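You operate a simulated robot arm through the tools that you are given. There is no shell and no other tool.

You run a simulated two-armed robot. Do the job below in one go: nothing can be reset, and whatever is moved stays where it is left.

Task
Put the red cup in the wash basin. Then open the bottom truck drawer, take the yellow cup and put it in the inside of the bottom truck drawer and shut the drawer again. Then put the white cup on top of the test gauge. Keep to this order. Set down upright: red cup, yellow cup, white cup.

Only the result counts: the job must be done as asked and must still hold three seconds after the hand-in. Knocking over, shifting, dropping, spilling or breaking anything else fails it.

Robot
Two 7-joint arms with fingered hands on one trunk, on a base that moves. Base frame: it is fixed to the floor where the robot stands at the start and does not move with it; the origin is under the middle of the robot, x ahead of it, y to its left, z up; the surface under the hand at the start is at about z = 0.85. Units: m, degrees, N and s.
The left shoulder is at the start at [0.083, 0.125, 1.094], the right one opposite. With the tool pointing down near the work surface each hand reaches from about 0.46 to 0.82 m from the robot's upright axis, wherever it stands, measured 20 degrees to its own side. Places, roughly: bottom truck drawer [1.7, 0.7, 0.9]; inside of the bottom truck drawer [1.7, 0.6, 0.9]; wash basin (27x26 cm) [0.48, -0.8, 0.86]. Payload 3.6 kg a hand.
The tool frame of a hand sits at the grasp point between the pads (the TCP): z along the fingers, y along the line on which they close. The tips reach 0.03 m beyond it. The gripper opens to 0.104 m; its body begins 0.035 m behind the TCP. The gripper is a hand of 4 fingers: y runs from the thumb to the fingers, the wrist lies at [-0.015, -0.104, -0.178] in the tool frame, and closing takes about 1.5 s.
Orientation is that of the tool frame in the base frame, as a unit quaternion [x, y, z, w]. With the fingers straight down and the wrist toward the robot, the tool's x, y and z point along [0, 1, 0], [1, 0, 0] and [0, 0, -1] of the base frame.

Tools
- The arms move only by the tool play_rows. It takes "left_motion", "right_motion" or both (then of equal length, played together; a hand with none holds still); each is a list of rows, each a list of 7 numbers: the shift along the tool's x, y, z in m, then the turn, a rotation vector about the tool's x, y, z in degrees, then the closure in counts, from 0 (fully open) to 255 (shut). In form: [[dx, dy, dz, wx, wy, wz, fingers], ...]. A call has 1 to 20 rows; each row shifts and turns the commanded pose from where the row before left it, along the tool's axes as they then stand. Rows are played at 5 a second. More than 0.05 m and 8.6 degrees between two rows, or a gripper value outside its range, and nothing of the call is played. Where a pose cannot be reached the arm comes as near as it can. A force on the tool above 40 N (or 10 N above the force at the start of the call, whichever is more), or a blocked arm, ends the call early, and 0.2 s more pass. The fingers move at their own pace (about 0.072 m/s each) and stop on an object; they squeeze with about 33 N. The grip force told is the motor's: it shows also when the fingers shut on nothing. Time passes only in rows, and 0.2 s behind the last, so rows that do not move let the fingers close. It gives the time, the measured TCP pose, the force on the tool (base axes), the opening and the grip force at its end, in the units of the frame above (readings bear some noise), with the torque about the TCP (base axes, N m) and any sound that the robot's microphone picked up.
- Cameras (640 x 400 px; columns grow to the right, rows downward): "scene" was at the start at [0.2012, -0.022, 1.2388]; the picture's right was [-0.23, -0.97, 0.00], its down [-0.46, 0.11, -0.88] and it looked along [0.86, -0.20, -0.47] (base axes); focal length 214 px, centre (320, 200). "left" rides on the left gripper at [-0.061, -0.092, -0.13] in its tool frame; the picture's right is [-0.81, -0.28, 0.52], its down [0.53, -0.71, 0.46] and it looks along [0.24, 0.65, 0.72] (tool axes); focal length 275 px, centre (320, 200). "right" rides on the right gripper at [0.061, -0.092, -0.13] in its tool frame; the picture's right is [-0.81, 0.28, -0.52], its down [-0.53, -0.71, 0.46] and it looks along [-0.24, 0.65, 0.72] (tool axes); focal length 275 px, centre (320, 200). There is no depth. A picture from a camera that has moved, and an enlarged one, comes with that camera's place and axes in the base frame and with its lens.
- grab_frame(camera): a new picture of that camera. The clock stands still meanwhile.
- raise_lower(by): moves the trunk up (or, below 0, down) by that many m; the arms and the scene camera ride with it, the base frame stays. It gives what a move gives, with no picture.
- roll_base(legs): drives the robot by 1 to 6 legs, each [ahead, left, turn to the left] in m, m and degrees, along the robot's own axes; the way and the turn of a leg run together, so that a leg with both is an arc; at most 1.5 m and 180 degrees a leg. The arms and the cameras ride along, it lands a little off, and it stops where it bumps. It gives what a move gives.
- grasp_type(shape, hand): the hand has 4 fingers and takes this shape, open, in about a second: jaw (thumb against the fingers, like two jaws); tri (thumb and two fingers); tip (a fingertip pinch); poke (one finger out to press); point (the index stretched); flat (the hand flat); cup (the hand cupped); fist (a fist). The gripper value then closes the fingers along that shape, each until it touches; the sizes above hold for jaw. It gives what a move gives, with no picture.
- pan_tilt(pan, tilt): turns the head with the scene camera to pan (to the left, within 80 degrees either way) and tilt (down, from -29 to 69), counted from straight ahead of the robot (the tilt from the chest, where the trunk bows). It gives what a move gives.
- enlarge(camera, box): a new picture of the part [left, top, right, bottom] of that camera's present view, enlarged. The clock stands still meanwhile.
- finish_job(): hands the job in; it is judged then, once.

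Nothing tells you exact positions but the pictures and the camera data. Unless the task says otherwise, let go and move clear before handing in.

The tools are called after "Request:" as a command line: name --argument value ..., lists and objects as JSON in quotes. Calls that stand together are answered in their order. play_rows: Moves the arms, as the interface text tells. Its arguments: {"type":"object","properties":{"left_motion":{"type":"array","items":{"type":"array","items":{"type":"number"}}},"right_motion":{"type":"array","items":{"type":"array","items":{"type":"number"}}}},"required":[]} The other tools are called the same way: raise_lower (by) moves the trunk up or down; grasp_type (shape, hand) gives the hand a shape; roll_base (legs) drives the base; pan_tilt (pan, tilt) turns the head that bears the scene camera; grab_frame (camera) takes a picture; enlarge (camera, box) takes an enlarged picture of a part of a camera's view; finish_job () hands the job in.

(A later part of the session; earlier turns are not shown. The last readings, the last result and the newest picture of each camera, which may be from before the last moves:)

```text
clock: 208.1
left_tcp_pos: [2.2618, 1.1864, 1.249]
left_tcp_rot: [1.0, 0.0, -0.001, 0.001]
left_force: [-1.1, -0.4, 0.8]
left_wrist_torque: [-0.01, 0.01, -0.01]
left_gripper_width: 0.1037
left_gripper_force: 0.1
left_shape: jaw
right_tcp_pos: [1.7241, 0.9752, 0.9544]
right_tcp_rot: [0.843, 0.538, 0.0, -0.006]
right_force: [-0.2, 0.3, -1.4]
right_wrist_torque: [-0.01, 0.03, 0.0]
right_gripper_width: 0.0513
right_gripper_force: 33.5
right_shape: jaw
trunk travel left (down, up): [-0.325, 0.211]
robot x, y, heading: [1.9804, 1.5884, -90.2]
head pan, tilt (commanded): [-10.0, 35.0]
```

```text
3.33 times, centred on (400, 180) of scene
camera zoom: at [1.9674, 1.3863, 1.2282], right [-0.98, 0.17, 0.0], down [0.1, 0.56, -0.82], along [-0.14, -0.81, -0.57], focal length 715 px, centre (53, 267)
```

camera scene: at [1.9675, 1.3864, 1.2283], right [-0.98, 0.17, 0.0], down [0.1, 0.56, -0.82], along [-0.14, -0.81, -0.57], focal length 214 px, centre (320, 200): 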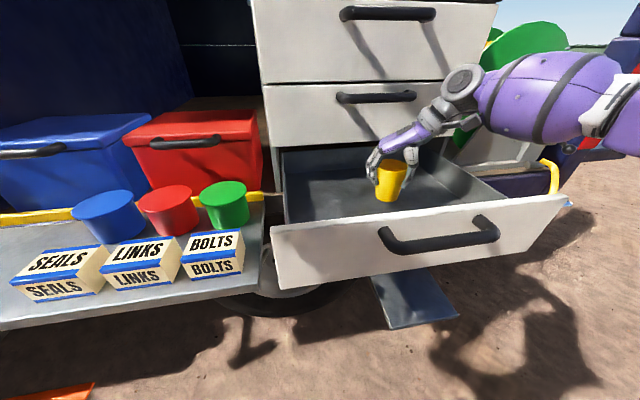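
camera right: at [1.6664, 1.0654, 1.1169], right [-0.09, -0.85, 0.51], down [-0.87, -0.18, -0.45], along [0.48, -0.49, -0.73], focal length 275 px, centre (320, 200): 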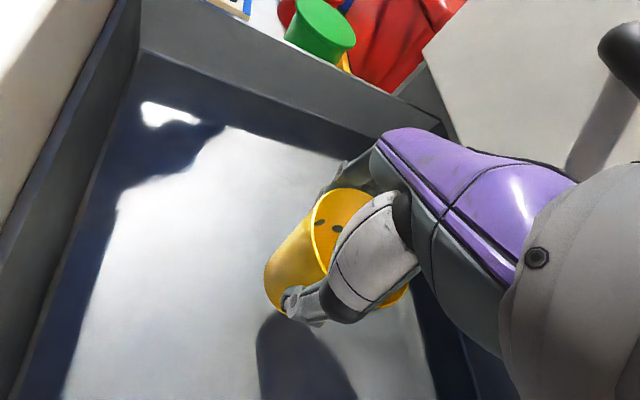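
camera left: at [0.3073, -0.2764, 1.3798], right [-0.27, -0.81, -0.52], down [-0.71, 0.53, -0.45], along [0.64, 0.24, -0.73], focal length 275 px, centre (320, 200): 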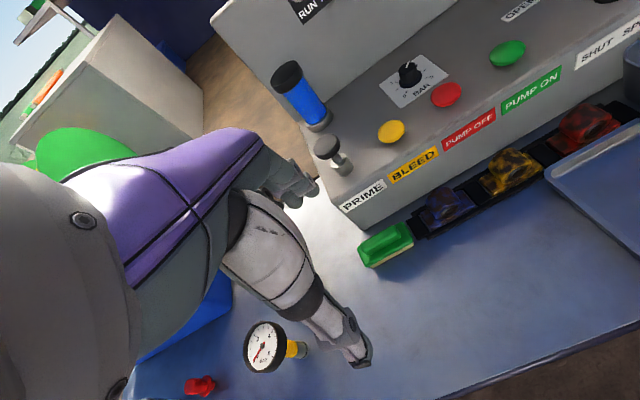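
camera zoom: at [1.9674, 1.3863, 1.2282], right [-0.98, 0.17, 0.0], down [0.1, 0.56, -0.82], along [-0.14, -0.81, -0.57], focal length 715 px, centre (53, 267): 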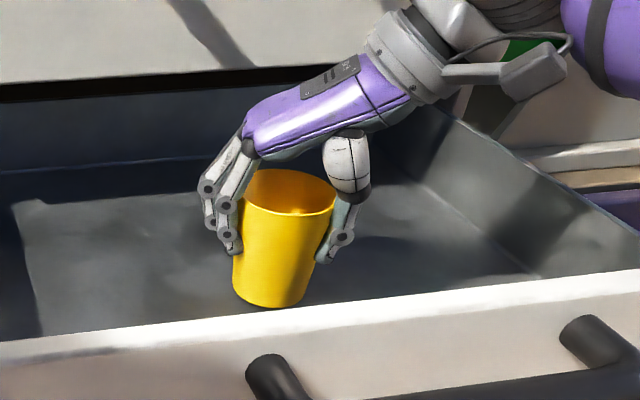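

Request:
play_rows --right_motion '[[0, 0, 0.003, 0, 0, 0, 255], [0, 0, 0.002, 0, 0, 0, 255], [0, 0, 0, 0, 0, 0, 255]]'

Request:
play_rows --right_motion '[[0, 0, 0.002, 0, 0, 0, 255], [0, 0, 0.002, 0, 0, 0, 255], [0, 0, 0, 0, 0, 0, 255]]'

Request:
enlarge --camera "scene" --box '[320, 120, 480, 240]'

```text
clock: 208.9
left_tcp_pos: [2.2614, 1.1869, 1.2494]
left_tcp_rot: [1.0, 0.001, 0.0, 0.0]
left_force: [-1.3, -0.2, 0.2]
left_wrist_torque: [-0.01, -0.01, 0.01]
left_gripper_width: 0.1038
left_gripper_force: 0.1
left_shape: jaw
right_tcp_pos: [1.7239, 0.9738, 0.9497]
right_tcp_rot: [0.843, 0.539, -0.001, -0.006]
right_force: [-0.3, -0.2, -0.2]
right_wrist_torque: [-0.03, 0.0, -0.01]
right_gripper_width: 0.0512
right_gripper_force: 33.0
right_shape: jaw
trunk travel left (down, up): [-0.325, 0.211]
robot x, y, heading: [1.985, 1.5864, -90.2]
head pan, tilt (commanded): [-10.0, 35.0]
```

```text
clock: 209.7
left_tcp_pos: [2.2621, 1.1868, 1.25]
left_tcp_rot: [1.0, 0.001, -0.001, -0.001]
left_force: [0.3, 0.1, 0.0]
left_wrist_torque: [0.02, 0.02, 0.0]
left_gripper_width: 0.1037
left_gripper_force: 0.1
left_shape: jaw
right_tcp_pos: [1.7239, 0.9743, 0.9464]
right_tcp_rot: [0.842, 0.539, -0.001, -0.005]
right_force: [0.2, -0.1, -0.3]
right_wrist_torque: [0.01, -0.02, -0.02]
right_gripper_width: 0.0511
right_gripper_force: 33.7
right_shape: jaw
trunk travel left (down, up): [-0.325, 0.211]
robot x, y, heading: [1.9819, 1.5885, -90.0]
head pan, tilt (commanded): [-10.0, 35.0]
```

```text
3.33 times, centred on (400, 180) of scene
camera zoom: at [1.9674, 1.3863, 1.2282], right [-0.98, 0.17, 0.0], down [0.1, 0.56, -0.82], along [-0.14, -0.81, -0.57], focal length 715 px, centre (53, 267)
```

zoom: 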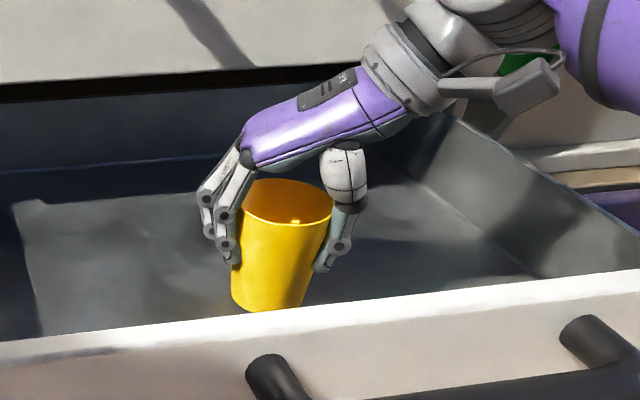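

Request:
play_rows --right_motion '[[0, 0, 0.0015, 0, 0, 0, 255], [0, 0, 0.0015, 0, 0, 0, 255], [0, 0, 0, 0, 0, 0, 255]]'

Request:
play_rows --right_motion '[[0, 0, 0.0015, 0, 0, 0, 255], [0, 0, 0.001, 0, 0, 0, 255], [0, 0, 0, 0, 0, 0, 255]]'

```text
clock: 210.5
left_tcp_pos: [2.2616, 1.186, 1.2478]
left_tcp_rot: [1.0, 0.001, 0.0, 0.0]
left_force: [-0.5, -0.6, -0.6]
left_wrist_torque: [0.01, 0.01, -0.02]
left_gripper_width: 0.1036
left_gripper_force: 0.0
left_shape: jaw
right_tcp_pos: [1.724, 0.9736, 0.9443]
right_tcp_rot: [0.842, 0.539, 0.0, -0.006]
right_force: [-0.1, 0.0, -0.4]
right_wrist_torque: [0.01, 0.0, 0.0]
right_gripper_width: 0.0509
right_gripper_force: 33.3
right_shape: jaw
trunk travel left (down, up): [-0.325, 0.211]
robot x, y, heading: [1.9814, 1.5866, -90.0]
head pan, tilt (commanded): [-10.0, 35.0]
```

```text
clock: 211.3
left_tcp_pos: [2.2619, 1.1873, 1.2489]
left_tcp_rot: [1.0, 0.001, 0.0, 0.0]
left_force: [-0.3, 0.3, -0.4]
left_wrist_torque: [-0.02, 0.01, 0.02]
left_gripper_width: 0.1037
left_gripper_force: 0.1
left_shape: jaw
right_tcp_pos: [1.7242, 0.9732, 0.9406]
right_tcp_rot: [0.843, 0.538, 0.0, -0.005]
right_force: [-0.1, -0.1, 3.1]
right_wrist_torque: [-0.05, -0.02, 0.01]
right_gripper_width: 0.0513
right_gripper_force: 33.2
right_shape: jaw
trunk travel left (down, up): [-0.325, 0.211]
robot x, y, heading: [1.986, 1.5845, -89.9]
head pan, tilt (commanded): [-10.0, 35.0]
```

First contact at about 3 N: the cup is on the drawer floor. One more millimetre, then release gently.

Request:
play_rows --right_motion '[[0, 0, 0.0008, 0, 0, 0, 255], [0, 0, 0, 0, 0, 0, 125], [0, 0, 0, 0, 0, 0, 110], [0, 0, 0, 0, 0, 0, 80], [0, 0, 0, 0, 0, 0, 50], [0, 0, 0, 0, 0, 0, 20], [0, 0, 0, 0, 0, 0, 0], [0, 0, 0, 0, 0, 0, 0], [0, 0, 0, 0, 0, 0, 0]]'

Request:
enlarge --camera "scene" --box '[320, 120, 480, 240]'

Request:
grab_frame --camera "right"

```text
clock: 213.3
left_tcp_pos: [2.2623, 1.1854, 1.2492]
left_tcp_rot: [1.0, 0.001, 0.0, 0.0]
left_force: [-0.4, 0.4, 0.4]
left_wrist_torque: [-0.01, -0.01, -0.02]
left_gripper_width: 0.1039
left_gripper_force: 0.0
left_shape: jaw
right_tcp_pos: [1.7243, 0.9731, 0.9391]
right_tcp_rot: [0.843, 0.538, 0.0, -0.005]
right_force: [0.0, 0.6, 0.4]
right_wrist_torque: [0.0, -0.03, 0.0]
right_gripper_width: 0.1036
right_gripper_force: 0.0
right_shape: jaw
trunk travel left (down, up): [-0.325, 0.211]
robot x, y, heading: [1.9861, 1.5912, -90.1]
head pan, tilt (commanded): [-10.0, 35.0]
```

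```text
3.33 times, centred on (400, 180) of scene
camera zoom: at [1.9674, 1.3863, 1.2282], right [-0.98, 0.17, 0.0], down [0.1, 0.56, -0.82], along [-0.14, -0.81, -0.57], focal length 715 px, centre (53, 267)
```

zoom: 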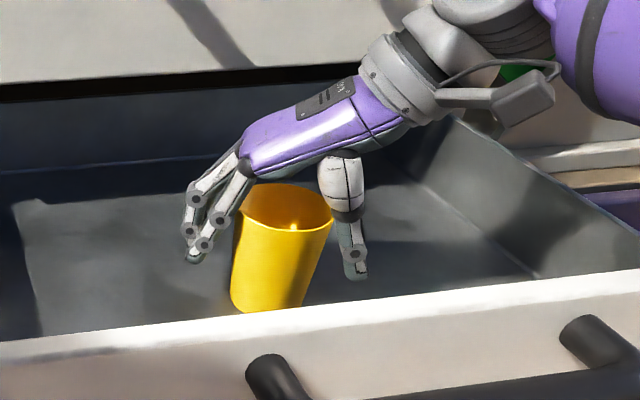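

```text
taken
camera right: at [1.6659, 1.0657, 1.0704], right [-0.09, -0.86, 0.51], down [-0.87, -0.18, -0.45], along [0.48, -0.49, -0.73], focal length 275 px, centre (320, 200)
```

right: 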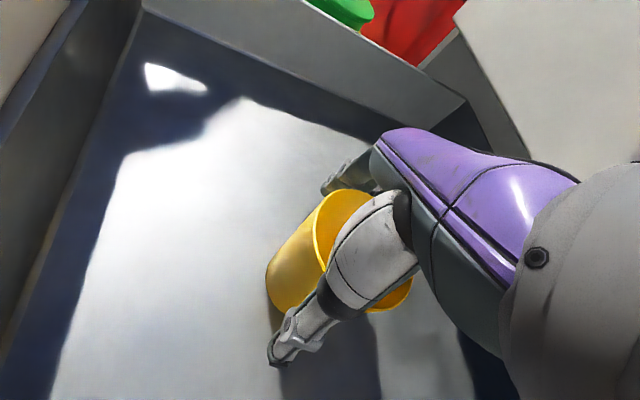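

The yellow cup stands in the drawer. Raising the hand straight up and checking.

Request:
play_rows --right_motion '[[0, 0, -0.02, 0, 0, 0, 0], [0, 0, -0.03, 0, 0, 0, 0], [0, 0, -0.04, 0, 0, 0, 0], [0, 0, -0.04, 0, 0, 0, 0], [0, 0, -0.04, 0, 0, 0, 0], [0, 0, -0.04, 0, 0, 0, 0], [0, 0, 0, 0, 0, 0, 0]]'

Request:
grab_frame --camera "scene"

Request:
grab_frame --camera "right"

```text
clock: 214.9
left_tcp_pos: [2.2614, 1.1868, 1.25]
left_tcp_rot: [1.0, 0.0, 0.001, 0.0]
left_force: [0.6, -0.2, 0.3]
left_wrist_torque: [-0.01, 0.0, -0.02]
left_gripper_width: 0.104
left_gripper_force: 0.0
left_shape: jaw
right_tcp_pos: [1.725, 0.9699, 1.1493]
right_tcp_rot: [0.842, 0.539, 0.0, -0.005]
right_force: [0.0, 0.0, 0.7]
right_wrist_torque: [0.01, -0.03, -0.02]
right_gripper_width: 0.1039
right_gripper_force: 0.1
right_shape: jaw
trunk travel left (down, up): [-0.325, 0.211]
robot x, y, heading: [1.9837, 1.5858, -89.8]
head pan, tilt (commanded): [-10.0, 35.0]
```

```text
taken
camera scene: at [1.9671, 1.3862, 1.2282], right [-0.98, 0.17, 0.0], down [0.1, 0.56, -0.82], along [-0.14, -0.81, -0.57], focal length 214 px, centre (320, 200)
```

scene: 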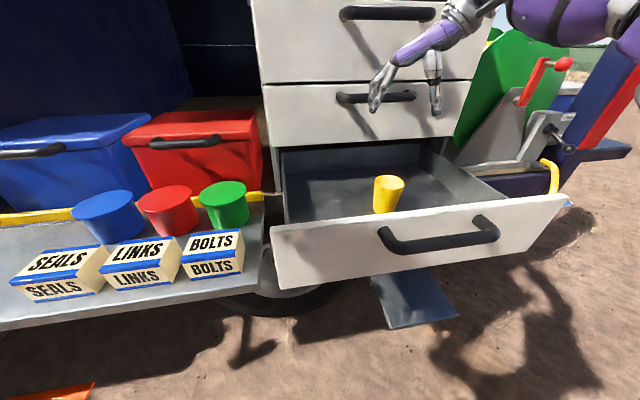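

```text
taken
camera right: at [1.6677, 1.0634, 1.2802], right [-0.09, -0.86, 0.51], down [-0.87, -0.18, -0.45], along [0.48, -0.49, -0.73], focal length 275 px, centre (320, 200)
```

right: 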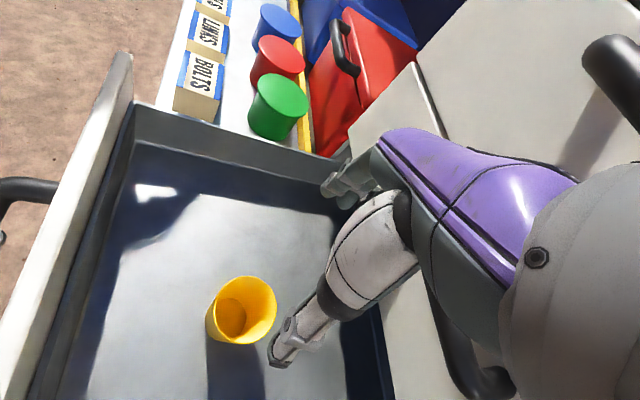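

The yellow cup stands upright inside. I'll back off, straighten the hand, and prepare to grasp the handle again to push the drawer shut.

Request:
roll_base --legs '[[-0.45, 0, 0], [0, -0.12, 0]]'

Request:
play_rows --right_motion '[[0, 0, 0, 0, 0, 8.125, 0], [0, 0, 0, 0, 0, 8.125, 0], [0, 0, 0, 0, 0, 8.125, 0], [0, 0, 0, 0, 0, 8.125, 0], [0, 0, 0, 0, 0, 8.125, 0], [0, 0, 0, 0, 0, 8.125, 0], [0, 0, 0, 0, 0, 8.125, 0], [0, 0, 0, 0, 0, 8.125, 0], [0.035, -0.01, 0.03, 0, 0, 0, 0], [0.035, -0.01, 0.03, 0, 0, 0, 0], [0.035, -0.01, 0.03, 0, 0, 0, 0], [0.02, 0, 0.04, 0, 0, 0, 0], [0, 0, 0.03, 0, 0, 0, 0], [0, 0, 0, 0, 0, 0, 0]]'

Request:
grab_frame --camera "scene"

```text
clock: 219.0
left_tcp_pos: [2.1432, 1.6386, 1.2505]
left_tcp_rot: [1.0, 0.0, -0.001, 0.0]
left_force: [-0.6, -0.1, 0.5]
left_wrist_torque: [0.01, -0.02, -0.03]
left_gripper_width: 0.1038
left_gripper_force: 0.0
left_shape: jaw
right_tcp_pos: [1.6063, 1.4234, 1.1493]
right_tcp_rot: [0.843, 0.538, -0.001, -0.005]
right_force: [-0.7, 0.0, 0.6]
right_wrist_torque: [-0.03, 0.0, 0.03]
right_gripper_width: 0.1038
right_gripper_force: 0.0
right_shape: jaw
trunk travel left (down, up): [-0.325, 0.211]
robot x, y, heading: [1.8649, 2.0408, -89.9]
head pan, tilt (commanded): [-10.0, 35.0]
```

```text
clock: 222.0
left_tcp_pos: [2.1421, 1.6382, 1.249]
left_tcp_rot: [1.0, 0.0, 0.0, 0.0]
left_force: [0.2, 0.7, -0.8]
left_wrist_torque: [-0.01, 0.04, 0.01]
left_gripper_width: 0.1038
left_gripper_force: 0.0
left_shape: jaw
right_tcp_pos: [1.7305, 1.4549, 0.9888]
right_tcp_rot: [1.0, 0.001, -0.004, -0.004]
right_force: [-0.1, -0.2, 0.0]
right_wrist_torque: [0.04, -0.01, 0.02]
right_gripper_width: 0.1037
right_gripper_force: 0.1
right_shape: jaw
trunk travel left (down, up): [-0.325, 0.211]
robot x, y, heading: [1.863, 2.0377, -90.0]
head pan, tilt (commanded): [-10.0, 35.0]
```

```text
taken
camera scene: at [1.8487, 1.8387, 1.2283], right [-0.98, 0.17, 0.0], down [0.1, 0.56, -0.82], along [-0.14, -0.81, -0.57], focal length 214 px, centre (320, 200)
```

scene: 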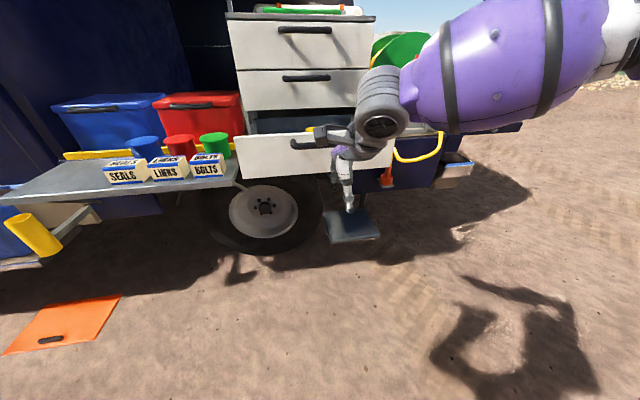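

Now pitching the hand to horizontal again.

Request:
play_rows --right_motion '[[0, 0, 0, -8.2, 0, 0, 0], [0, 0, 0, -8.2, 0, 0, 0], [0, 0, 0, -8.2, 0, 0, 0], [0, 0, 0, -8.2, 0, 0, 0], [0, 0, 0, -8.2, 0, 0, 0], [0, 0, 0, -8.2, 0, 0, 0], [0, 0, 0, -8.2, 0, 0, 0], [0, 0, 0, -8.2, 0, 0, 0], [0, 0, 0, -8.2, 0, 0, 0], [0, 0, 0, -8.2, 0, 0, 0], [0, 0, 0, -8.0, 0, 0, 0], [0, 0, 0, 0, 0, 0, 0]]'

Request:
grab_frame --camera "scene"

```text
clock: 224.6
left_tcp_pos: [2.1429, 1.6384, 1.2495]
left_tcp_rot: [1.0, 0.0, 0.0, 0.0]
left_force: [0.2, 0.1, 0.6]
left_wrist_torque: [0.01, 0.0, 0.01]
left_gripper_width: 0.1039
left_gripper_force: 0.1
left_shape: jaw
right_tcp_pos: [1.7314, 1.4549, 0.9891]
right_tcp_rot: [0.709, 0.003, -0.001, 0.705]
right_force: [-0.2, 0.6, 0.2]
right_wrist_torque: [0.01, 0.0, 0.0]
right_gripper_width: 0.1037
right_gripper_force: 0.0
right_shape: jaw
trunk travel left (down, up): [-0.325, 0.211]
robot x, y, heading: [1.8653, 2.0321, -90.4]
head pan, tilt (commanded): [-10.0, 35.0]
```

```text
taken
camera scene: at [1.8486, 1.8388, 1.2283], right [-0.98, 0.17, 0.0], down [0.1, 0.56, -0.82], along [-0.14, -0.81, -0.57], focal length 214 px, centre (320, 200)
```

scene: 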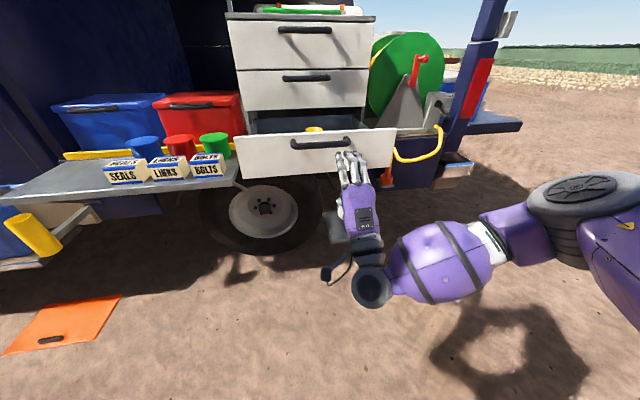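

Request:
play_rows --right_motion '[[0.003, -0.011, 0, 0, 0, 0, 0]]'

Request:
roll_base --legs '[[0.22, 0, 0]]'

Request:
grab_frame --camera "right"

Request:
grab_frame --camera "scene"

```text
clock: 225.0
left_tcp_pos: [2.1434, 1.6376, 1.2486]
left_tcp_rot: [1.0, 0.0, 0.0, 0.0]
left_force: [0.4, -0.6, -0.1]
left_wrist_torque: [0.01, -0.02, 0.01]
left_gripper_width: 0.1038
left_gripper_force: 0.1
left_shape: jaw
right_tcp_pos: [1.7341, 1.456, 0.9771]
right_tcp_rot: [0.71, 0.003, -0.002, 0.704]
right_force: [0.4, -0.3, 0.4]
right_wrist_torque: [-0.03, 0.04, -0.02]
right_gripper_width: 0.1036
right_gripper_force: 0.1
right_shape: jaw
trunk travel left (down, up): [-0.325, 0.211]
robot x, y, heading: [1.8639, 2.0387, -89.9]
head pan, tilt (commanded): [-10.0, 35.0]
```

```text
clock: 226.7
left_tcp_pos: [2.1426, 1.4196, 1.2491]
left_tcp_rot: [1.0, 0.001, 0.0, 0.0]
left_force: [0.1, 0.1, -0.6]
left_wrist_torque: [0.0, 0.04, 0.03]
left_gripper_width: 0.1038
left_gripper_force: 0.0
left_shape: jaw
right_tcp_pos: [1.7344, 1.2373, 0.9778]
right_tcp_rot: [0.711, 0.004, -0.002, 0.703]
right_force: [-0.2, -0.1, 0.4]
right_wrist_torque: [-0.05, 0.01, 0.02]
right_gripper_width: 0.1039
right_gripper_force: 0.0
right_shape: jaw
trunk travel left (down, up): [-0.325, 0.211]
robot x, y, heading: [1.8627, 1.8192, -89.6]
head pan, tilt (commanded): [-10.0, 35.0]
```

```text
taken
camera right: at [1.793, 1.3679, 0.8853], right [-0.81, 0.51, 0.29], down [-0.54, -0.45, -0.71], along [-0.24, -0.73, 0.64], focal length 275 px, centre (320, 200)
```

right: 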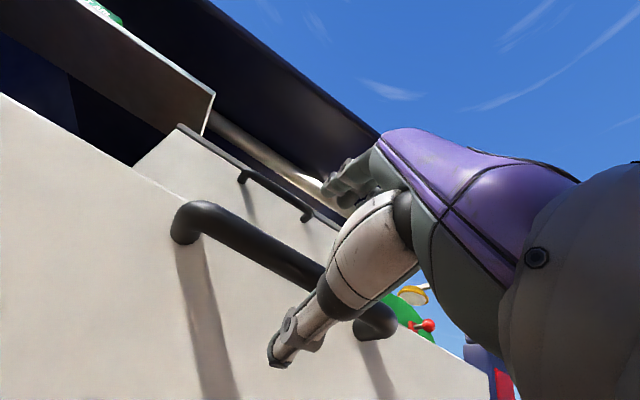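

```text
taken
camera scene: at [1.8486, 1.62, 1.2281], right [-0.98, 0.17, 0.0], down [0.1, 0.57, -0.82], along [-0.14, -0.81, -0.57], focal length 214 px, centre (320, 200)
```

scene: 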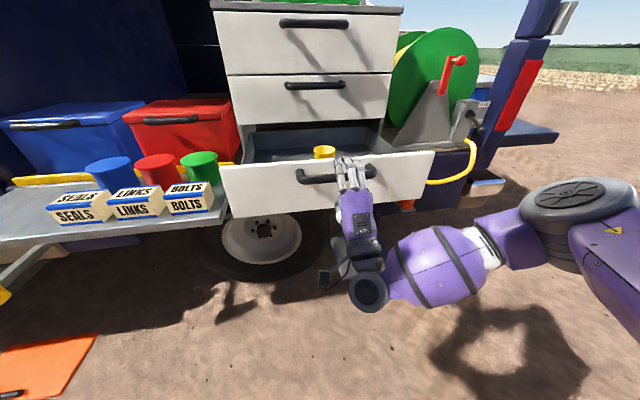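

The bar is about 5 cm ahead, same as before. Rolling the last 5 cm and closing on the handle.

Request:
roll_base --legs '[[0.05, 0, 0]]'

Request:
grab_frame --camera "right"

```text
clock: 227.6
left_tcp_pos: [2.1437, 1.3704, 1.2492]
left_tcp_rot: [1.0, 0.002, 0.0, 0.001]
left_force: [0.4, -0.5, 0.3]
left_wrist_torque: [0.02, 0.03, -0.01]
left_gripper_width: 0.1039
left_gripper_force: 0.0
left_shape: jaw
right_tcp_pos: [1.734, 1.1872, 0.9781]
right_tcp_rot: [0.711, 0.005, -0.001, 0.703]
right_force: [-0.1, -0.5, -1.1]
right_wrist_torque: [-0.01, 0.02, -0.02]
right_gripper_width: 0.1036
right_gripper_force: 0.1
right_shape: jaw
trunk travel left (down, up): [-0.325, 0.211]
robot x, y, heading: [1.8633, 1.7714, -90.0]
head pan, tilt (commanded): [-10.0, 35.0]
```

```text
taken
camera right: at [1.7932, 1.3177, 0.8851], right [-0.81, 0.51, 0.29], down [-0.54, -0.45, -0.71], along [-0.24, -0.73, 0.64], focal length 275 px, centre (320, 200)
```

right: 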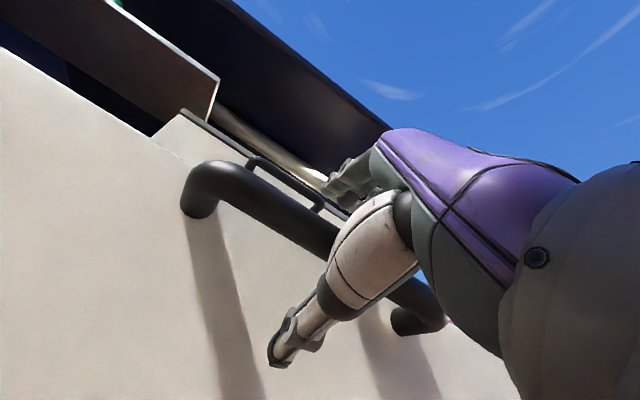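

Request:
play_rows --right_motion '[[0, 0, 0, 0, 0, 0, 100], [0, 0, 0, 0, 0, 0, 150], [0, 0, 0, 0, 0, 0, 200], [0, 0, 0, 0, 0, 0, 255], [0, 0, 0, 0, 0, 0, 255], [0, 0, 0, 0, 0, 0, 255], [0, 0, 0, 0, 0, 0, 255], [0, 0, 0, 0, 0, 0, 255], [0, 0, 0, 0, 0, 0, 255]]'

Request:
roll_base --legs '[[0.1, 0, 0]]'

Request:
grab_frame --camera "scene"

```text
clock: 229.6
left_tcp_pos: [2.1432, 1.3695, 1.2485]
left_tcp_rot: [1.0, 0.002, 0.0, 0.0]
left_force: [-0.1, -0.4, 0.4]
left_wrist_torque: [-0.01, 0.04, -0.06]
left_gripper_width: 0.1037
left_gripper_force: 0.1
left_shape: jaw
right_tcp_pos: [1.7345, 1.187, 0.9768]
right_tcp_rot: [0.711, 0.004, 0.0, 0.704]
right_force: [0.6, -16.1, -0.7]
right_wrist_torque: [-0.09, 0.1, 0.04]
right_gripper_width: 0.0064
right_gripper_force: 32.9
right_shape: jaw
trunk travel left (down, up): [-0.325, 0.211]
robot x, y, heading: [1.8636, 1.7688, -90.3]
head pan, tilt (commanded): [-10.0, 35.0]
```

```text
clock: 230.7
left_tcp_pos: [2.1422, 1.272, 1.2484]
left_tcp_rot: [1.0, 0.0, 0.0, 0.001]
left_force: [0.4, -0.1, -0.3]
left_wrist_torque: [0.01, -0.01, 0.01]
left_gripper_width: 0.1038
left_gripper_force: 0.1
left_shape: jaw
right_tcp_pos: [1.7334, 1.089, 0.9768]
right_tcp_rot: [0.71, 0.003, -0.001, 0.704]
right_force: [0.5, 0.2, -2.4]
right_wrist_torque: [0.0, -0.01, 0.0]
right_gripper_width: 0.0057
right_gripper_force: 33.1
right_shape: jaw
trunk travel left (down, up): [-0.325, 0.211]
robot x, y, heading: [1.8629, 1.6744, -90.2]
head pan, tilt (commanded): [-10.0, 35.0]
```

```text
taken
camera scene: at [1.8483, 1.4716, 1.2282], right [-0.98, 0.17, 0.0], down [0.1, 0.56, -0.82], along [-0.14, -0.81, -0.57], focal length 214 px, centre (320, 200)
```

scene: 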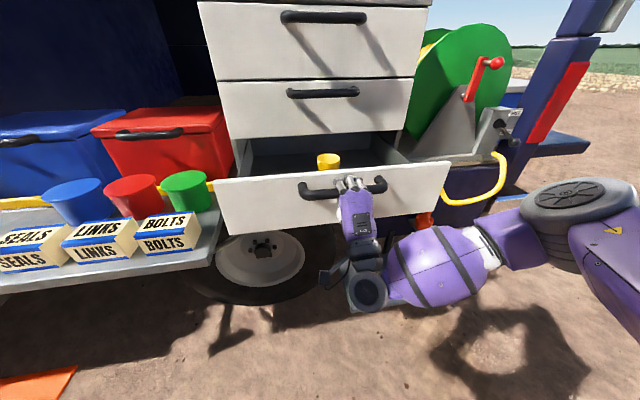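

It is sliding shut with the cup upright. Continuing.

Request:
roll_base --legs '[[0.1, 0, 0]]'

Request:
roll_base --legs '[[0.09, 0, 0]]'

Request:
grab_frame --camera "scene"

```text
clock: 231.9
left_tcp_pos: [2.1423, 1.1739, 1.2494]
left_tcp_rot: [1.0, 0.001, 0.0, 0.0]
left_force: [-1.1, -0.5, 0.8]
left_wrist_torque: [-0.02, -0.01, -0.01]
left_gripper_width: 0.1037
left_gripper_force: 0.0
left_shape: jaw
right_tcp_pos: [1.7345, 0.9899, 0.9767]
right_tcp_rot: [0.71, 0.004, -0.001, 0.704]
right_force: [0.1, 0.1, -4.6]
right_wrist_torque: [-0.06, -0.02, 0.02]
right_gripper_width: 0.0056
right_gripper_force: 33.5
right_shape: jaw
trunk travel left (down, up): [-0.325, 0.211]
robot x, y, heading: [1.8619, 1.5711, -90.0]
head pan, tilt (commanded): [-10.0, 35.0]
```

```text
clock: 233.0
left_tcp_pos: [2.1439, 1.0845, 1.2497]
left_tcp_rot: [1.0, 0.001, 0.0, 0.0]
left_force: [-0.9, -0.7, -1.0]
left_wrist_torque: [-0.03, -0.02, -0.01]
left_gripper_width: 0.1037
left_gripper_force: 0.1
left_shape: jaw
right_tcp_pos: [1.7352, 0.9012, 0.9769]
right_tcp_rot: [0.711, 0.004, -0.001, 0.703]
right_force: [0.2, 0.4, -2.8]
right_wrist_torque: [-0.06, 0.0, -0.04]
right_gripper_width: 0.0056
right_gripper_force: 32.8
right_shape: jaw
trunk travel left (down, up): [-0.325, 0.211]
robot x, y, heading: [1.8631, 1.4835, -90.1]
head pan, tilt (commanded): [-10.0, 35.0]
```

```text
taken
camera scene: at [1.8484, 1.2832, 1.2282], right [-0.98, 0.17, 0.0], down [0.1, 0.56, -0.82], along [-0.14, -0.81, -0.57], focal length 214 px, centre (320, 200)
```

scene: 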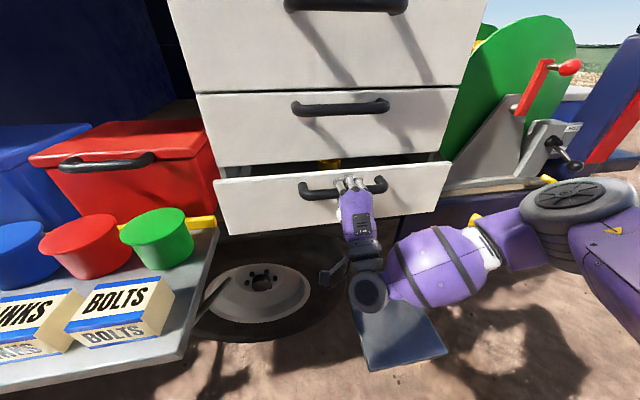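

About 5 cm remain. I'll push the rest gently with the arm.

Request:
play_rows --right_motion '[[0, 0, 0.01, 0, 0, 0, 255], [0, 0, 0.01, 0, 0, 0, 255], [0, 0, 0.01, 0, 0, 0, 255], [0, 0, 0.008, 0, 0, 0, 255], [0, 0, 0.005, 0, 0, 0, 255], [0, 0, 0, 0, 0, 0, 255]]'

Request:
play_rows --right_motion '[[0, 0, 0.003, 0, 0, 0, 255], [0, 0, 0.003, 0, 0, 0, 255], [0, 0, 0, 0, 0, 0, 255]]'

Request:
enlarge --camera "scene" --box '[180, 80, 480, 260]'

```text
clock: 234.4
left_tcp_pos: [2.1427, 1.0836, 1.2499]
left_tcp_rot: [1.0, 0.0, 0.0, 0.001]
left_force: [0.4, 0.2, -0.5]
left_wrist_torque: [-0.03, -0.04, 0.01]
left_gripper_width: 0.1037
left_gripper_force: 0.0
left_shape: jaw
right_tcp_pos: [1.736, 0.8567, 0.9769]
right_tcp_rot: [0.71, 0.004, 0.0, 0.704]
right_force: [-0.8, -0.7, -2.5]
right_wrist_torque: [-0.02, 0.01, -0.01]
right_gripper_width: 0.0056
right_gripper_force: 32.9
right_shape: jaw
trunk travel left (down, up): [-0.325, 0.211]
robot x, y, heading: [1.8625, 1.4835, -90.0]
head pan, tilt (commanded): [-10.0, 35.0]
```

```text
clock: 235.2
left_tcp_pos: [2.1436, 1.0821, 1.2507]
left_tcp_rot: [1.0, 0.001, 0.0, 0.0]
left_force: [-0.7, -0.2, -0.5]
left_wrist_torque: [-0.01, 0.01, 0.01]
left_gripper_width: 0.1038
left_gripper_force: 0.0
left_shape: jaw
right_tcp_pos: [1.736, 0.8511, 0.9769]
right_tcp_rot: [0.711, 0.003, -0.002, 0.703]
right_force: [-1.1, -0.7, -2.0]
right_wrist_torque: [-0.03, 0.04, 0.02]
right_gripper_width: 0.0053
right_gripper_force: 32.9
right_shape: jaw
trunk travel left (down, up): [-0.325, 0.211]
robot x, y, heading: [1.8647, 1.4854, -90.0]
head pan, tilt (commanded): [-10.0, 35.0]
```

```text
2.13 times, centred on (330, 170) of scene
camera zoom: at [1.8484, 1.2833, 1.2282], right [-0.98, 0.17, 0.0], down [0.1, 0.57, -0.82], along [-0.14, -0.81, -0.57], focal length 458 px, centre (299, 264)
```

zoom: 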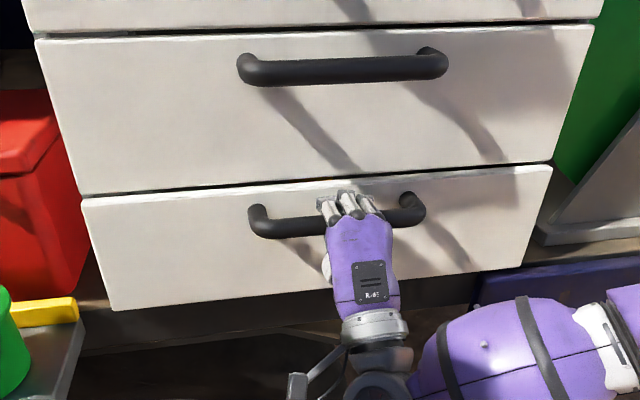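

It looks nearly flush. I'll push a bit more until the stop shows as a force.

Request:
play_rows --right_motion '[[0, 0, 0.002, 0, 0, 0, 255], [0, 0, 0.002, 0, 0, 0, 255], [0, 0, 0, 0, 0, 0, 255]]'

Request:
play_rows --right_motion '[[0, 0, 0.002, 0, 0, 0, 255], [0, 0, 0.002, 0, 0, 0, 255], [0, 0, 0, 0, 0, 0, 255]]'

```text
clock: 236.0
left_tcp_pos: [2.1418, 1.0845, 1.249]
left_tcp_rot: [1.0, 0.001, 0.0, 0.001]
left_force: [0.7, 0.0, -0.1]
left_wrist_torque: [0.03, -0.05, -0.03]
left_gripper_width: 0.1038
left_gripper_force: 0.0
left_shape: jaw
right_tcp_pos: [1.7346, 0.8469, 0.9749]
right_tcp_rot: [0.711, 0.005, 0.0, 0.703]
right_force: [-0.6, -1.6, -1.7]
right_wrist_torque: [0.0, -0.02, 0.01]
right_gripper_width: 0.0055
right_gripper_force: 32.6
right_shape: jaw
trunk travel left (down, up): [-0.325, 0.211]
robot x, y, heading: [1.8653, 1.4838, -90.0]
head pan, tilt (commanded): [-10.0, 35.0]
```

```text
clock: 236.8
left_tcp_pos: [2.1426, 1.0835, 1.25]
left_tcp_rot: [1.0, 0.001, -0.001, 0.001]
left_force: [-0.2, 0.4, -0.3]
left_wrist_torque: [0.0, -0.04, 0.01]
left_gripper_width: 0.1037
left_gripper_force: 0.1
left_shape: jaw
right_tcp_pos: [1.7361, 0.8426, 0.976]
right_tcp_rot: [0.711, 0.005, 0.0, 0.703]
right_force: [-0.5, -1.6, -1.8]
right_wrist_torque: [-0.03, -0.01, 0.0]
right_gripper_width: 0.0055
right_gripper_force: 33.1
right_shape: jaw
trunk travel left (down, up): [-0.325, 0.211]
robot x, y, heading: [1.8635, 1.4832, -90.0]
head pan, tilt (commanded): [-10.0, 35.0]
```

Request:
play_rows --right_motion '[[0, 0, 0.002, 0, 0, 0, 255], [0, 0, 0.002, 0, 0, 0, 255], [0, 0, 0, 0, 0, 0, 255]]'

Request:
enlarge --camera "scene" --box '[180, 80, 480, 260]'

Request:
grab_frame --camera "right"

```text
clock: 237.6
left_tcp_pos: [2.1438, 1.0864, 1.2503]
left_tcp_rot: [1.0, 0.002, 0.0, 0.002]
left_force: [-0.7, -0.3, -0.2]
left_wrist_torque: [0.02, -0.01, 0.03]
left_gripper_width: 0.104
left_gripper_force: 0.1
left_shape: jaw
right_tcp_pos: [1.7354, 0.8422, 0.9772]
right_tcp_rot: [0.71, 0.005, 0.0, 0.704]
right_force: [-1.2, 15.4, -2.3]
right_wrist_torque: [-0.12, -0.01, 0.13]
right_gripper_width: 0.0055
right_gripper_force: 33.5
right_shape: jaw
trunk travel left (down, up): [-0.325, 0.211]
robot x, y, heading: [1.8618, 1.4829, -90.2]
head pan, tilt (commanded): [-10.0, 35.0]
```

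```text
2.13 times, centred on (330, 170) of scene
camera zoom: at [1.8483, 1.2854, 1.2285], right [-0.98, 0.17, 0.0], down [0.1, 0.56, -0.82], along [-0.14, -0.81, -0.57], focal length 458 px, centre (299, 264)
```

zoom: 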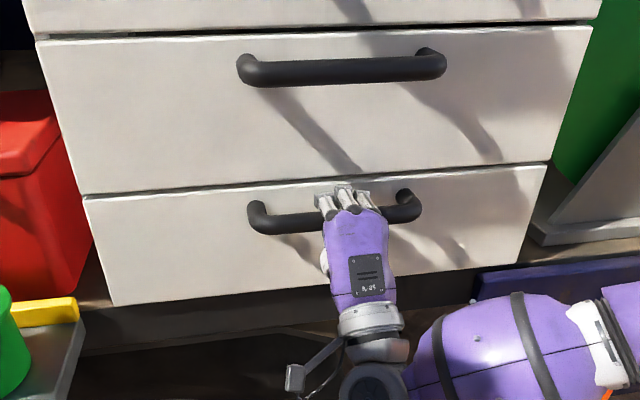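

```text
taken
camera right: at [1.7936, 0.9727, 0.8851], right [-0.81, 0.51, 0.28], down [-0.53, -0.45, -0.71], along [-0.24, -0.73, 0.64], focal length 275 px, centre (320, 200)
```

right: 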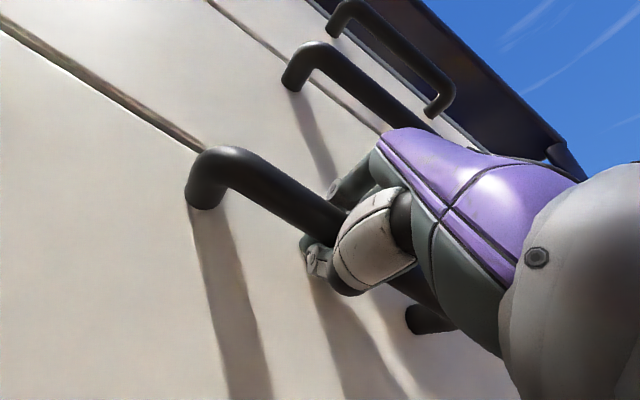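

The drawer hit its stop (15 N) and the face is flush. Opening the hand and backing straight off.

Request:
play_rows --right_motion '[[0, 0, 0, 0, 0, 0, 180], [0, 0, 0, 0, 0, 0, 100], [0, 0, 0, 0, 0, 0, 40], [0, 0, 0, 0, 0, 0, 0], [0, 0, 0, 0, 0, 0, 0], [0, 0, 0, 0, 0, 0, 0], [0, 0, 0, 0, 0, 0, 0], [0, 0, 0, 0, 0, 0, 0]]'

Request:
enlarge --camera "scene" --box '[180, 80, 480, 260]'

```text
clock: 238.8
left_tcp_pos: [2.1424, 1.0855, 1.2504]
left_tcp_rot: [1.0, 0.0, 0.001, 0.002]
left_force: [-0.7, 0.1, 0.2]
left_wrist_torque: [-0.01, -0.01, 0.0]
left_gripper_width: 0.1037
left_gripper_force: 0.1
left_shape: jaw
right_tcp_pos: [1.7355, 0.8448, 0.9673]
right_tcp_rot: [0.717, 0.009, 0.0, 0.697]
right_force: [1.0, 25.2, -19.1]
right_wrist_torque: [-0.65, -0.04, -0.15]
right_gripper_width: 0.0977
right_gripper_force: 0.0
right_shape: jaw
trunk travel left (down, up): [-0.325, 0.211]
robot x, y, heading: [1.8616, 1.4848, -89.9]
head pan, tilt (commanded): [-10.0, 35.0]
stopped in row 5 (right hand): the force on the tool passed its limit at 45 N (the readings are from after the stop); the commanded pose is now the measured one
```

```text
2.13 times, centred on (330, 170) of scene
camera zoom: at [1.8477, 1.2854, 1.2282], right [-0.98, 0.17, 0.0], down [0.1, 0.56, -0.82], along [-0.14, -0.81, -0.57], focal length 458 px, centre (299, 264)
```

zoom: 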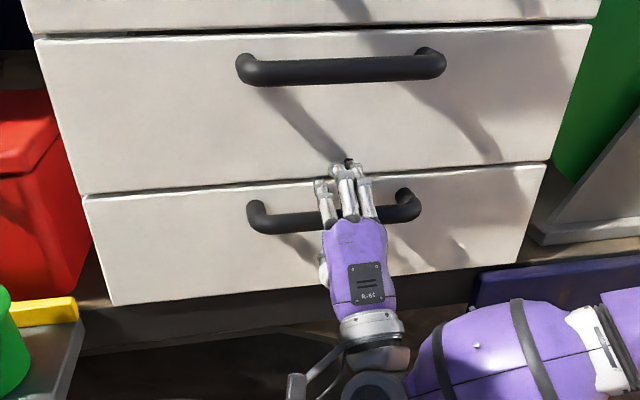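

The opening fingertips press against the drawer faces because I'm close. I'll back straight off.

Request:
play_rows --right_motion '[[0, 0, -0.01, 0, 0, 0, 0], [0, 0, -0.015, 0, 0, 0, 0], [0, 0, -0.02, 0, 0, 0, 0], [0, 0, -0.03, 0, 0, 0, 0], [0, 0, 0, 0, 0, 0, 0]]'

Request:
enlarge --camera "scene" --box '[180, 80, 480, 260]'

```text
clock: 239.9
left_tcp_pos: [2.1445, 1.0835, 1.2497]
left_tcp_rot: [1.0, 0.001, -0.001, 0.001]
left_force: [0.5, 0.0, -0.4]
left_wrist_torque: [0.03, 0.0, 0.02]
left_gripper_width: 0.1038
left_gripper_force: 0.2
left_shape: jaw
right_tcp_pos: [1.7345, 0.9172, 0.9721]
right_tcp_rot: [0.713, 0.007, 0.0, 0.701]
right_force: [-0.1, -0.4, 0.6]
right_wrist_torque: [-0.05, 0.0, 0.0]
right_gripper_width: 0.1038
right_gripper_force: 0.0
right_shape: jaw
trunk travel left (down, up): [-0.325, 0.211]
robot x, y, heading: [1.8604, 1.485, -90.0]
head pan, tilt (commanded): [-10.0, 35.0]
```

```text
2.13 times, centred on (330, 170) of scene
camera zoom: at [1.8486, 1.2836, 1.2282], right [-0.98, 0.17, 0.0], down [0.1, 0.57, -0.82], along [-0.14, -0.81, -0.57], focal length 458 px, centre (299, 264)
```

zoom: 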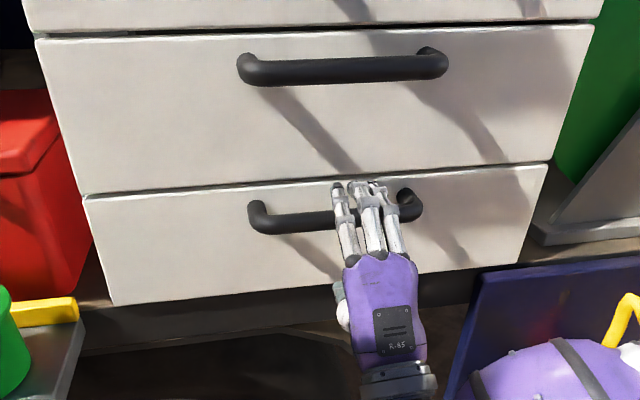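

The drawer stays shut and flush. Backing away, turning the hand fingers-down again, and inspecting.

Request:
roll_base --legs '[[-0.55, 0, 0]]'

Request:
play_rows --right_motion '[[0, 0, 0, 8.2, 0, 0, 0], [0, 0, 0, 8.2, 0, 0, 0], [0, 0, 0, 8.2, 0, 0, 0], [0, 0, 0, 8.2, 0, 0, 0], [0, 0, 0, 8.2, 0, 0, 0], [0, 0, 0, 8.2, 0, 0, 0], [0, 0, 0, 8.2, 0, 0, 0], [0, 0, 0, 8.2, 0, 0, 0], [0, 0, 0, 8.2, 0, 0, 0], [0, 0, 0, 8.2, 0, 0, 0], [0, 0, 0, 8.0, 0, 0, 0], [-0.02, -0.03, -0.04, 0, 0, 0, 0], [-0.02, -0.03, -0.04, 0, 0, 0, 0], [-0.02, -0.03, -0.04, 0, 0, 0, 0], [-0.02, -0.03, -0.04, 0, 0, 0, 0], [-0.02, -0.02, -0.04, 0, 0, 0, 0]]'

Request:
pan_tilt --pan 0 --tilt 25

Request:
grab_frame --camera "scene"

Request:
enlarge --camera "scene" --box '[220, 40, 460, 200]'

```text
clock: 243.1
left_tcp_pos: [2.1436, 1.6338, 1.2493]
left_tcp_rot: [1.0, 0.001, 0.0, 0.001]
left_force: [-0.7, 0.5, 0.3]
left_wrist_torque: [-0.04, -0.01, -0.01]
left_gripper_width: 0.1037
left_gripper_force: 0.0
left_shape: jaw
right_tcp_pos: [1.7343, 1.4646, 0.9725]
right_tcp_rot: [0.714, 0.007, -0.001, 0.7]
right_force: [0.0, -1.1, 0.4]
right_wrist_torque: [-0.01, -0.01, 0.02]
right_gripper_width: 0.1039
right_gripper_force: 0.1
right_shape: jaw
trunk travel left (down, up): [-0.325, 0.211]
robot x, y, heading: [1.8641, 2.0344, -90.0]
head pan, tilt (commanded): [-10.0, 35.0]
```

```text
refused: row 12 steps farther than a row can; nothing moved
```

```text
clock: 243.8
left_tcp_pos: [2.1429, 1.632, 1.2491]
left_tcp_rot: [1.0, 0.001, 0.0, 0.0]
left_force: [-0.2, 0.2, 0.3]
left_wrist_torque: [0.0, -0.01, 0.02]
left_gripper_width: 0.1038
left_gripper_force: 0.0
left_shape: jaw
right_tcp_pos: [1.7347, 1.4655, 0.9736]
right_tcp_rot: [0.713, 0.006, -0.001, 0.701]
right_force: [0.1, -0.5, -1.0]
right_wrist_torque: [0.04, -0.04, -0.01]
right_gripper_width: 0.1038
right_gripper_force: 0.0
right_shape: jaw
trunk travel left (down, up): [-0.325, 0.211]
robot x, y, heading: [1.8624, 2.0296, -90.0]
head pan, tilt (commanded): [0.0, 25.0]
```

```text
taken
camera scene: at [1.8637, 1.8266, 1.2439], right [-1.0, 0.0, 0.0], down [0.0, 0.42, -0.91], along [0.0, -0.91, -0.42], focal length 214 px, centre (320, 200)
```

scene: 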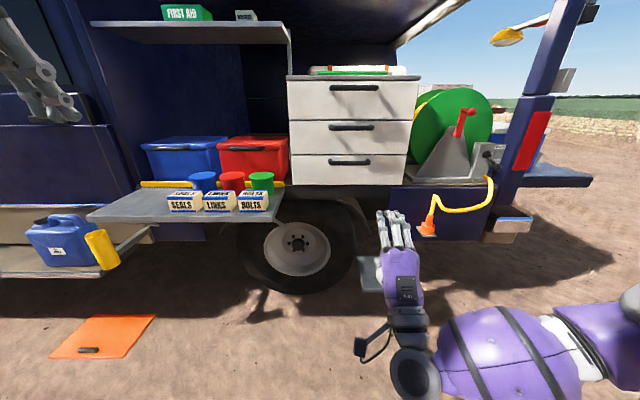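

```text
2.50 times, centred on (340, 120) of scene
camera zoom: at [1.8637, 1.8266, 1.2439], right [-1.0, 0.0, 0.0], down [0.0, 0.42, -0.91], along [0.0, -0.91, -0.42], focal length 536 px, centre (270, 400)
```

zoom: 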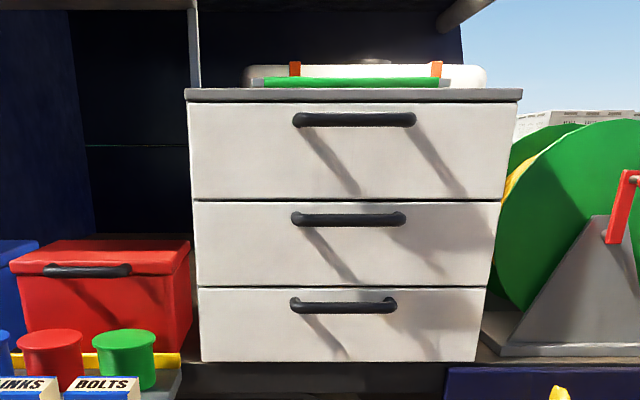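

The bottom drawer is fully shut, in line with the others. Now I'll turn the hand down and drive back to the table for the white cup, which I'll take with the left hand.

Request:
play_rows --right_motion '[[0, 0, 0, 8.1, 0, 0, 0], [0, 0, 0, 8.1, 0, 0, 0], [0, 0, 0, 8.1, 0, 0, 0], [0, 0, 0, 8.1, 0, 0, 0], [0, 0, 0, 8.1, 0, 0, 0], [0, 0, 0, 8.1, 0, 0, 0], [0, 0, 0, 8.1, 0, 0, 0], [0, 0, 0, 8.1, 0, 0, 0], [0, 0, 0, 8.1, 0, 0, 0], [0, 0, 0, 8.1, 0, 0, 0], [0, 0, 0, 8.0, 0, 0, 0], [-0.02, -0.025, -0.035, 0, 0, 0, 0], [-0.02, -0.025, -0.035, 0, 0, 0, 0], [-0.02, -0.025, -0.035, 0, 0, 0, 0], [-0.02, -0.025, -0.035, 0, 0, 0, 0], [-0.02, -0.025, -0.035, 0, 0, 0, 0], [-0.02, -0.02, -0.035, 0, 0, 0, 0]]'

Request:
roll_base --legs '[[0, -1.06, 0], [0, 0, 90], [-1.27, 0, 0], [0, -0.92, 0], [0, -0.9, 0]]'

Request:
pan_tilt --pan 10 --tilt 35

Request:
grab_frame --camera "scene"

```text
clock: 247.4
left_tcp_pos: [2.1431, 1.6333, 1.2498]
left_tcp_rot: [1.0, 0.001, 0.0, 0.001]
left_force: [-0.3, 0.5, 0.3]
left_wrist_torque: [0.01, 0.02, -0.03]
left_gripper_width: 0.1038
left_gripper_force: 0.0
left_shape: jaw
right_tcp_pos: [1.6157, 1.6103, 1.1836]
right_tcp_rot: [1.0, 0.004, -0.005, -0.001]
right_force: [0.5, 0.2, 0.4]
right_wrist_torque: [0.01, 0.01, -0.03]
right_gripper_width: 0.1041
right_gripper_force: 0.1
right_shape: jaw
trunk travel left (down, up): [-0.325, 0.211]
robot x, y, heading: [1.8605, 2.0293, -89.9]
head pan, tilt (commanded): [0.0, 25.0]
```

```text
clock: 282.7
left_tcp_pos: [-0.0517, 0.4724, 1.2496]
left_tcp_rot: [0.707, 0.707, 0.0, 0.0]
left_force: [-0.4, -0.4, -0.7]
left_wrist_torque: [-0.01, -0.03, -0.02]
left_gripper_width: 0.104
left_gripper_force: 0.0
left_shape: jaw
right_tcp_pos: [-0.0294, -0.0534, 1.184]
right_tcp_rot: [0.704, 0.71, -0.004, 0.004]
right_force: [1.0, -0.1, 0.1]
right_wrist_torque: [0.03, 0.0, -0.02]
right_gripper_width: 0.1041
right_gripper_force: 0.1
right_shape: jaw
trunk travel left (down, up): [-0.325, 0.211]
robot x, y, heading: [-0.4523, 0.1932, -0.1]
head pan, tilt (commanded): [0.0, 25.0]
```

```text
clock: 283.4
left_tcp_pos: [-0.0512, 0.4725, 1.2489]
left_tcp_rot: [0.707, 0.707, 0.001, 0.001]
left_force: [-0.5, -0.2, 0.4]
left_wrist_torque: [0.02, -0.03, 0.01]
left_gripper_width: 0.1037
left_gripper_force: 0.0
left_shape: jaw
right_tcp_pos: [-0.0294, -0.0537, 1.1845]
right_tcp_rot: [0.705, 0.709, -0.003, 0.004]
right_force: [-0.5, -0.1, -0.9]
right_wrist_torque: [0.04, -0.06, 0.01]
right_gripper_width: 0.1037
right_gripper_force: 0.1
right_shape: jaw
trunk travel left (down, up): [-0.325, 0.211]
robot x, y, heading: [-0.449, 0.1957, 0.2]
head pan, tilt (commanded): [10.0, 35.0]
```

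```text
taken
camera scene: at [-0.2528, 0.2083, 1.2283], right [0.17, -0.99, 0.0], down [-0.56, -0.1, -0.82], along [0.81, 0.14, -0.57], focal length 214 px, centre (320, 200)
```

scene: 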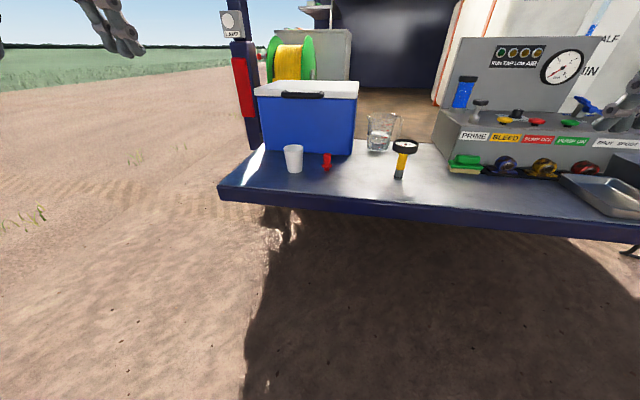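

The table is as I left it. Driving up to it for the white cup.

Request:
roll_base --legs '[[0.39, 0, 0]]'

Request:
pan_tilt --pan 20 --tilt 45

Request:
grab_frame --camera "scene"

Request:
enlarge --camera "scene" --box '[160, 100, 400, 280]'

Request:
grab_frame --camera "left"

```text
clock: 285.9
left_tcp_pos: [0.3395, 0.4746, 1.2496]
left_tcp_rot: [0.706, 0.708, 0.001, 0.001]
left_force: [0.0, 0.8, 0.2]
left_wrist_torque: [-0.06, -0.01, 0.0]
left_gripper_width: 0.104
left_gripper_force: 0.0
left_shape: jaw
right_tcp_pos: [0.3628, -0.0523, 1.184]
right_tcp_rot: [0.704, 0.711, -0.004, 0.004]
right_force: [0.0, 0.3, 0.0]
right_wrist_torque: [0.03, 0.03, -0.02]
right_gripper_width: 0.1039
right_gripper_force: 0.0
right_shape: jaw
trunk travel left (down, up): [-0.325, 0.211]
robot x, y, heading: [-0.0608, 0.1968, 0.1]
head pan, tilt (commanded): [10.0, 35.0]
```

```text
clock: 286.6
left_tcp_pos: [0.3369, 0.4747, 1.2498]
left_tcp_rot: [0.705, 0.709, 0.001, 0.0]
left_force: [0.4, -0.2, 0.1]
left_wrist_torque: [0.01, 0.01, -0.03]
left_gripper_width: 0.104
left_gripper_force: 0.0
left_shape: jaw
right_tcp_pos: [0.3615, -0.052, 1.1843]
right_tcp_rot: [0.703, 0.711, -0.003, 0.003]
right_force: [-1.4, 0.6, 0.3]
right_wrist_torque: [-0.03, -0.04, -0.04]
right_gripper_width: 0.104
right_gripper_force: 0.1
right_shape: jaw
trunk travel left (down, up): [-0.325, 0.211]
robot x, y, heading: [-0.0632, 0.1953, 0.2]
head pan, tilt (commanded): [20.0, 45.0]
```

```text
taken
camera scene: at [0.1278, 0.2218, 1.2135], right [0.34, -0.94, 0.0], down [-0.66, -0.24, -0.71], along [0.66, 0.24, -0.71], focal length 214 px, centre (320, 200)
```

scene: 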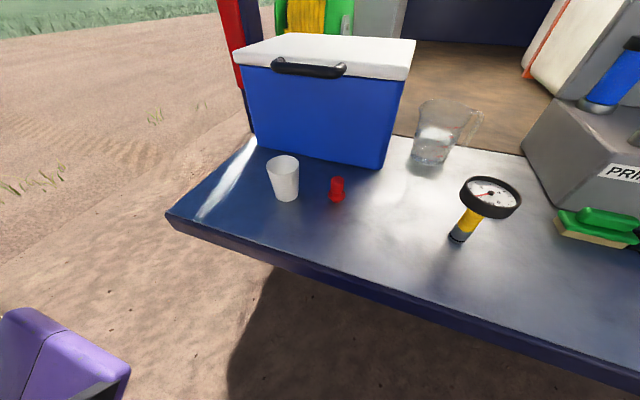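

```text
2.22 times, centred on (280, 190) of scene
camera zoom: at [0.1278, 0.2218, 1.2135], right [0.34, -0.94, 0.0], down [-0.66, -0.24, -0.71], along [0.66, 0.24, -0.71], focal length 477 px, centre (409, 222)
```

zoom: 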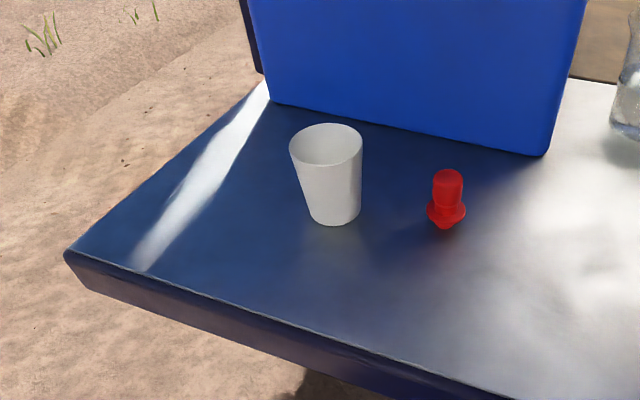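

```text
taken
camera left: at [0.245, 0.4136, 1.3803], right [-0.27, -0.81, -0.52], down [-0.71, 0.53, -0.46], along [0.65, 0.25, -0.72], focal length 275 px, centre (320, 200)
```

left: 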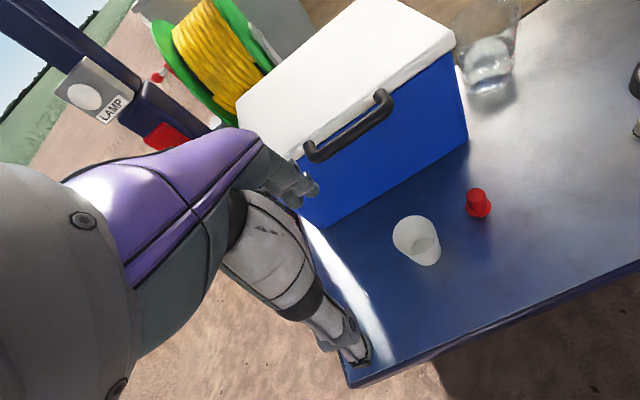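

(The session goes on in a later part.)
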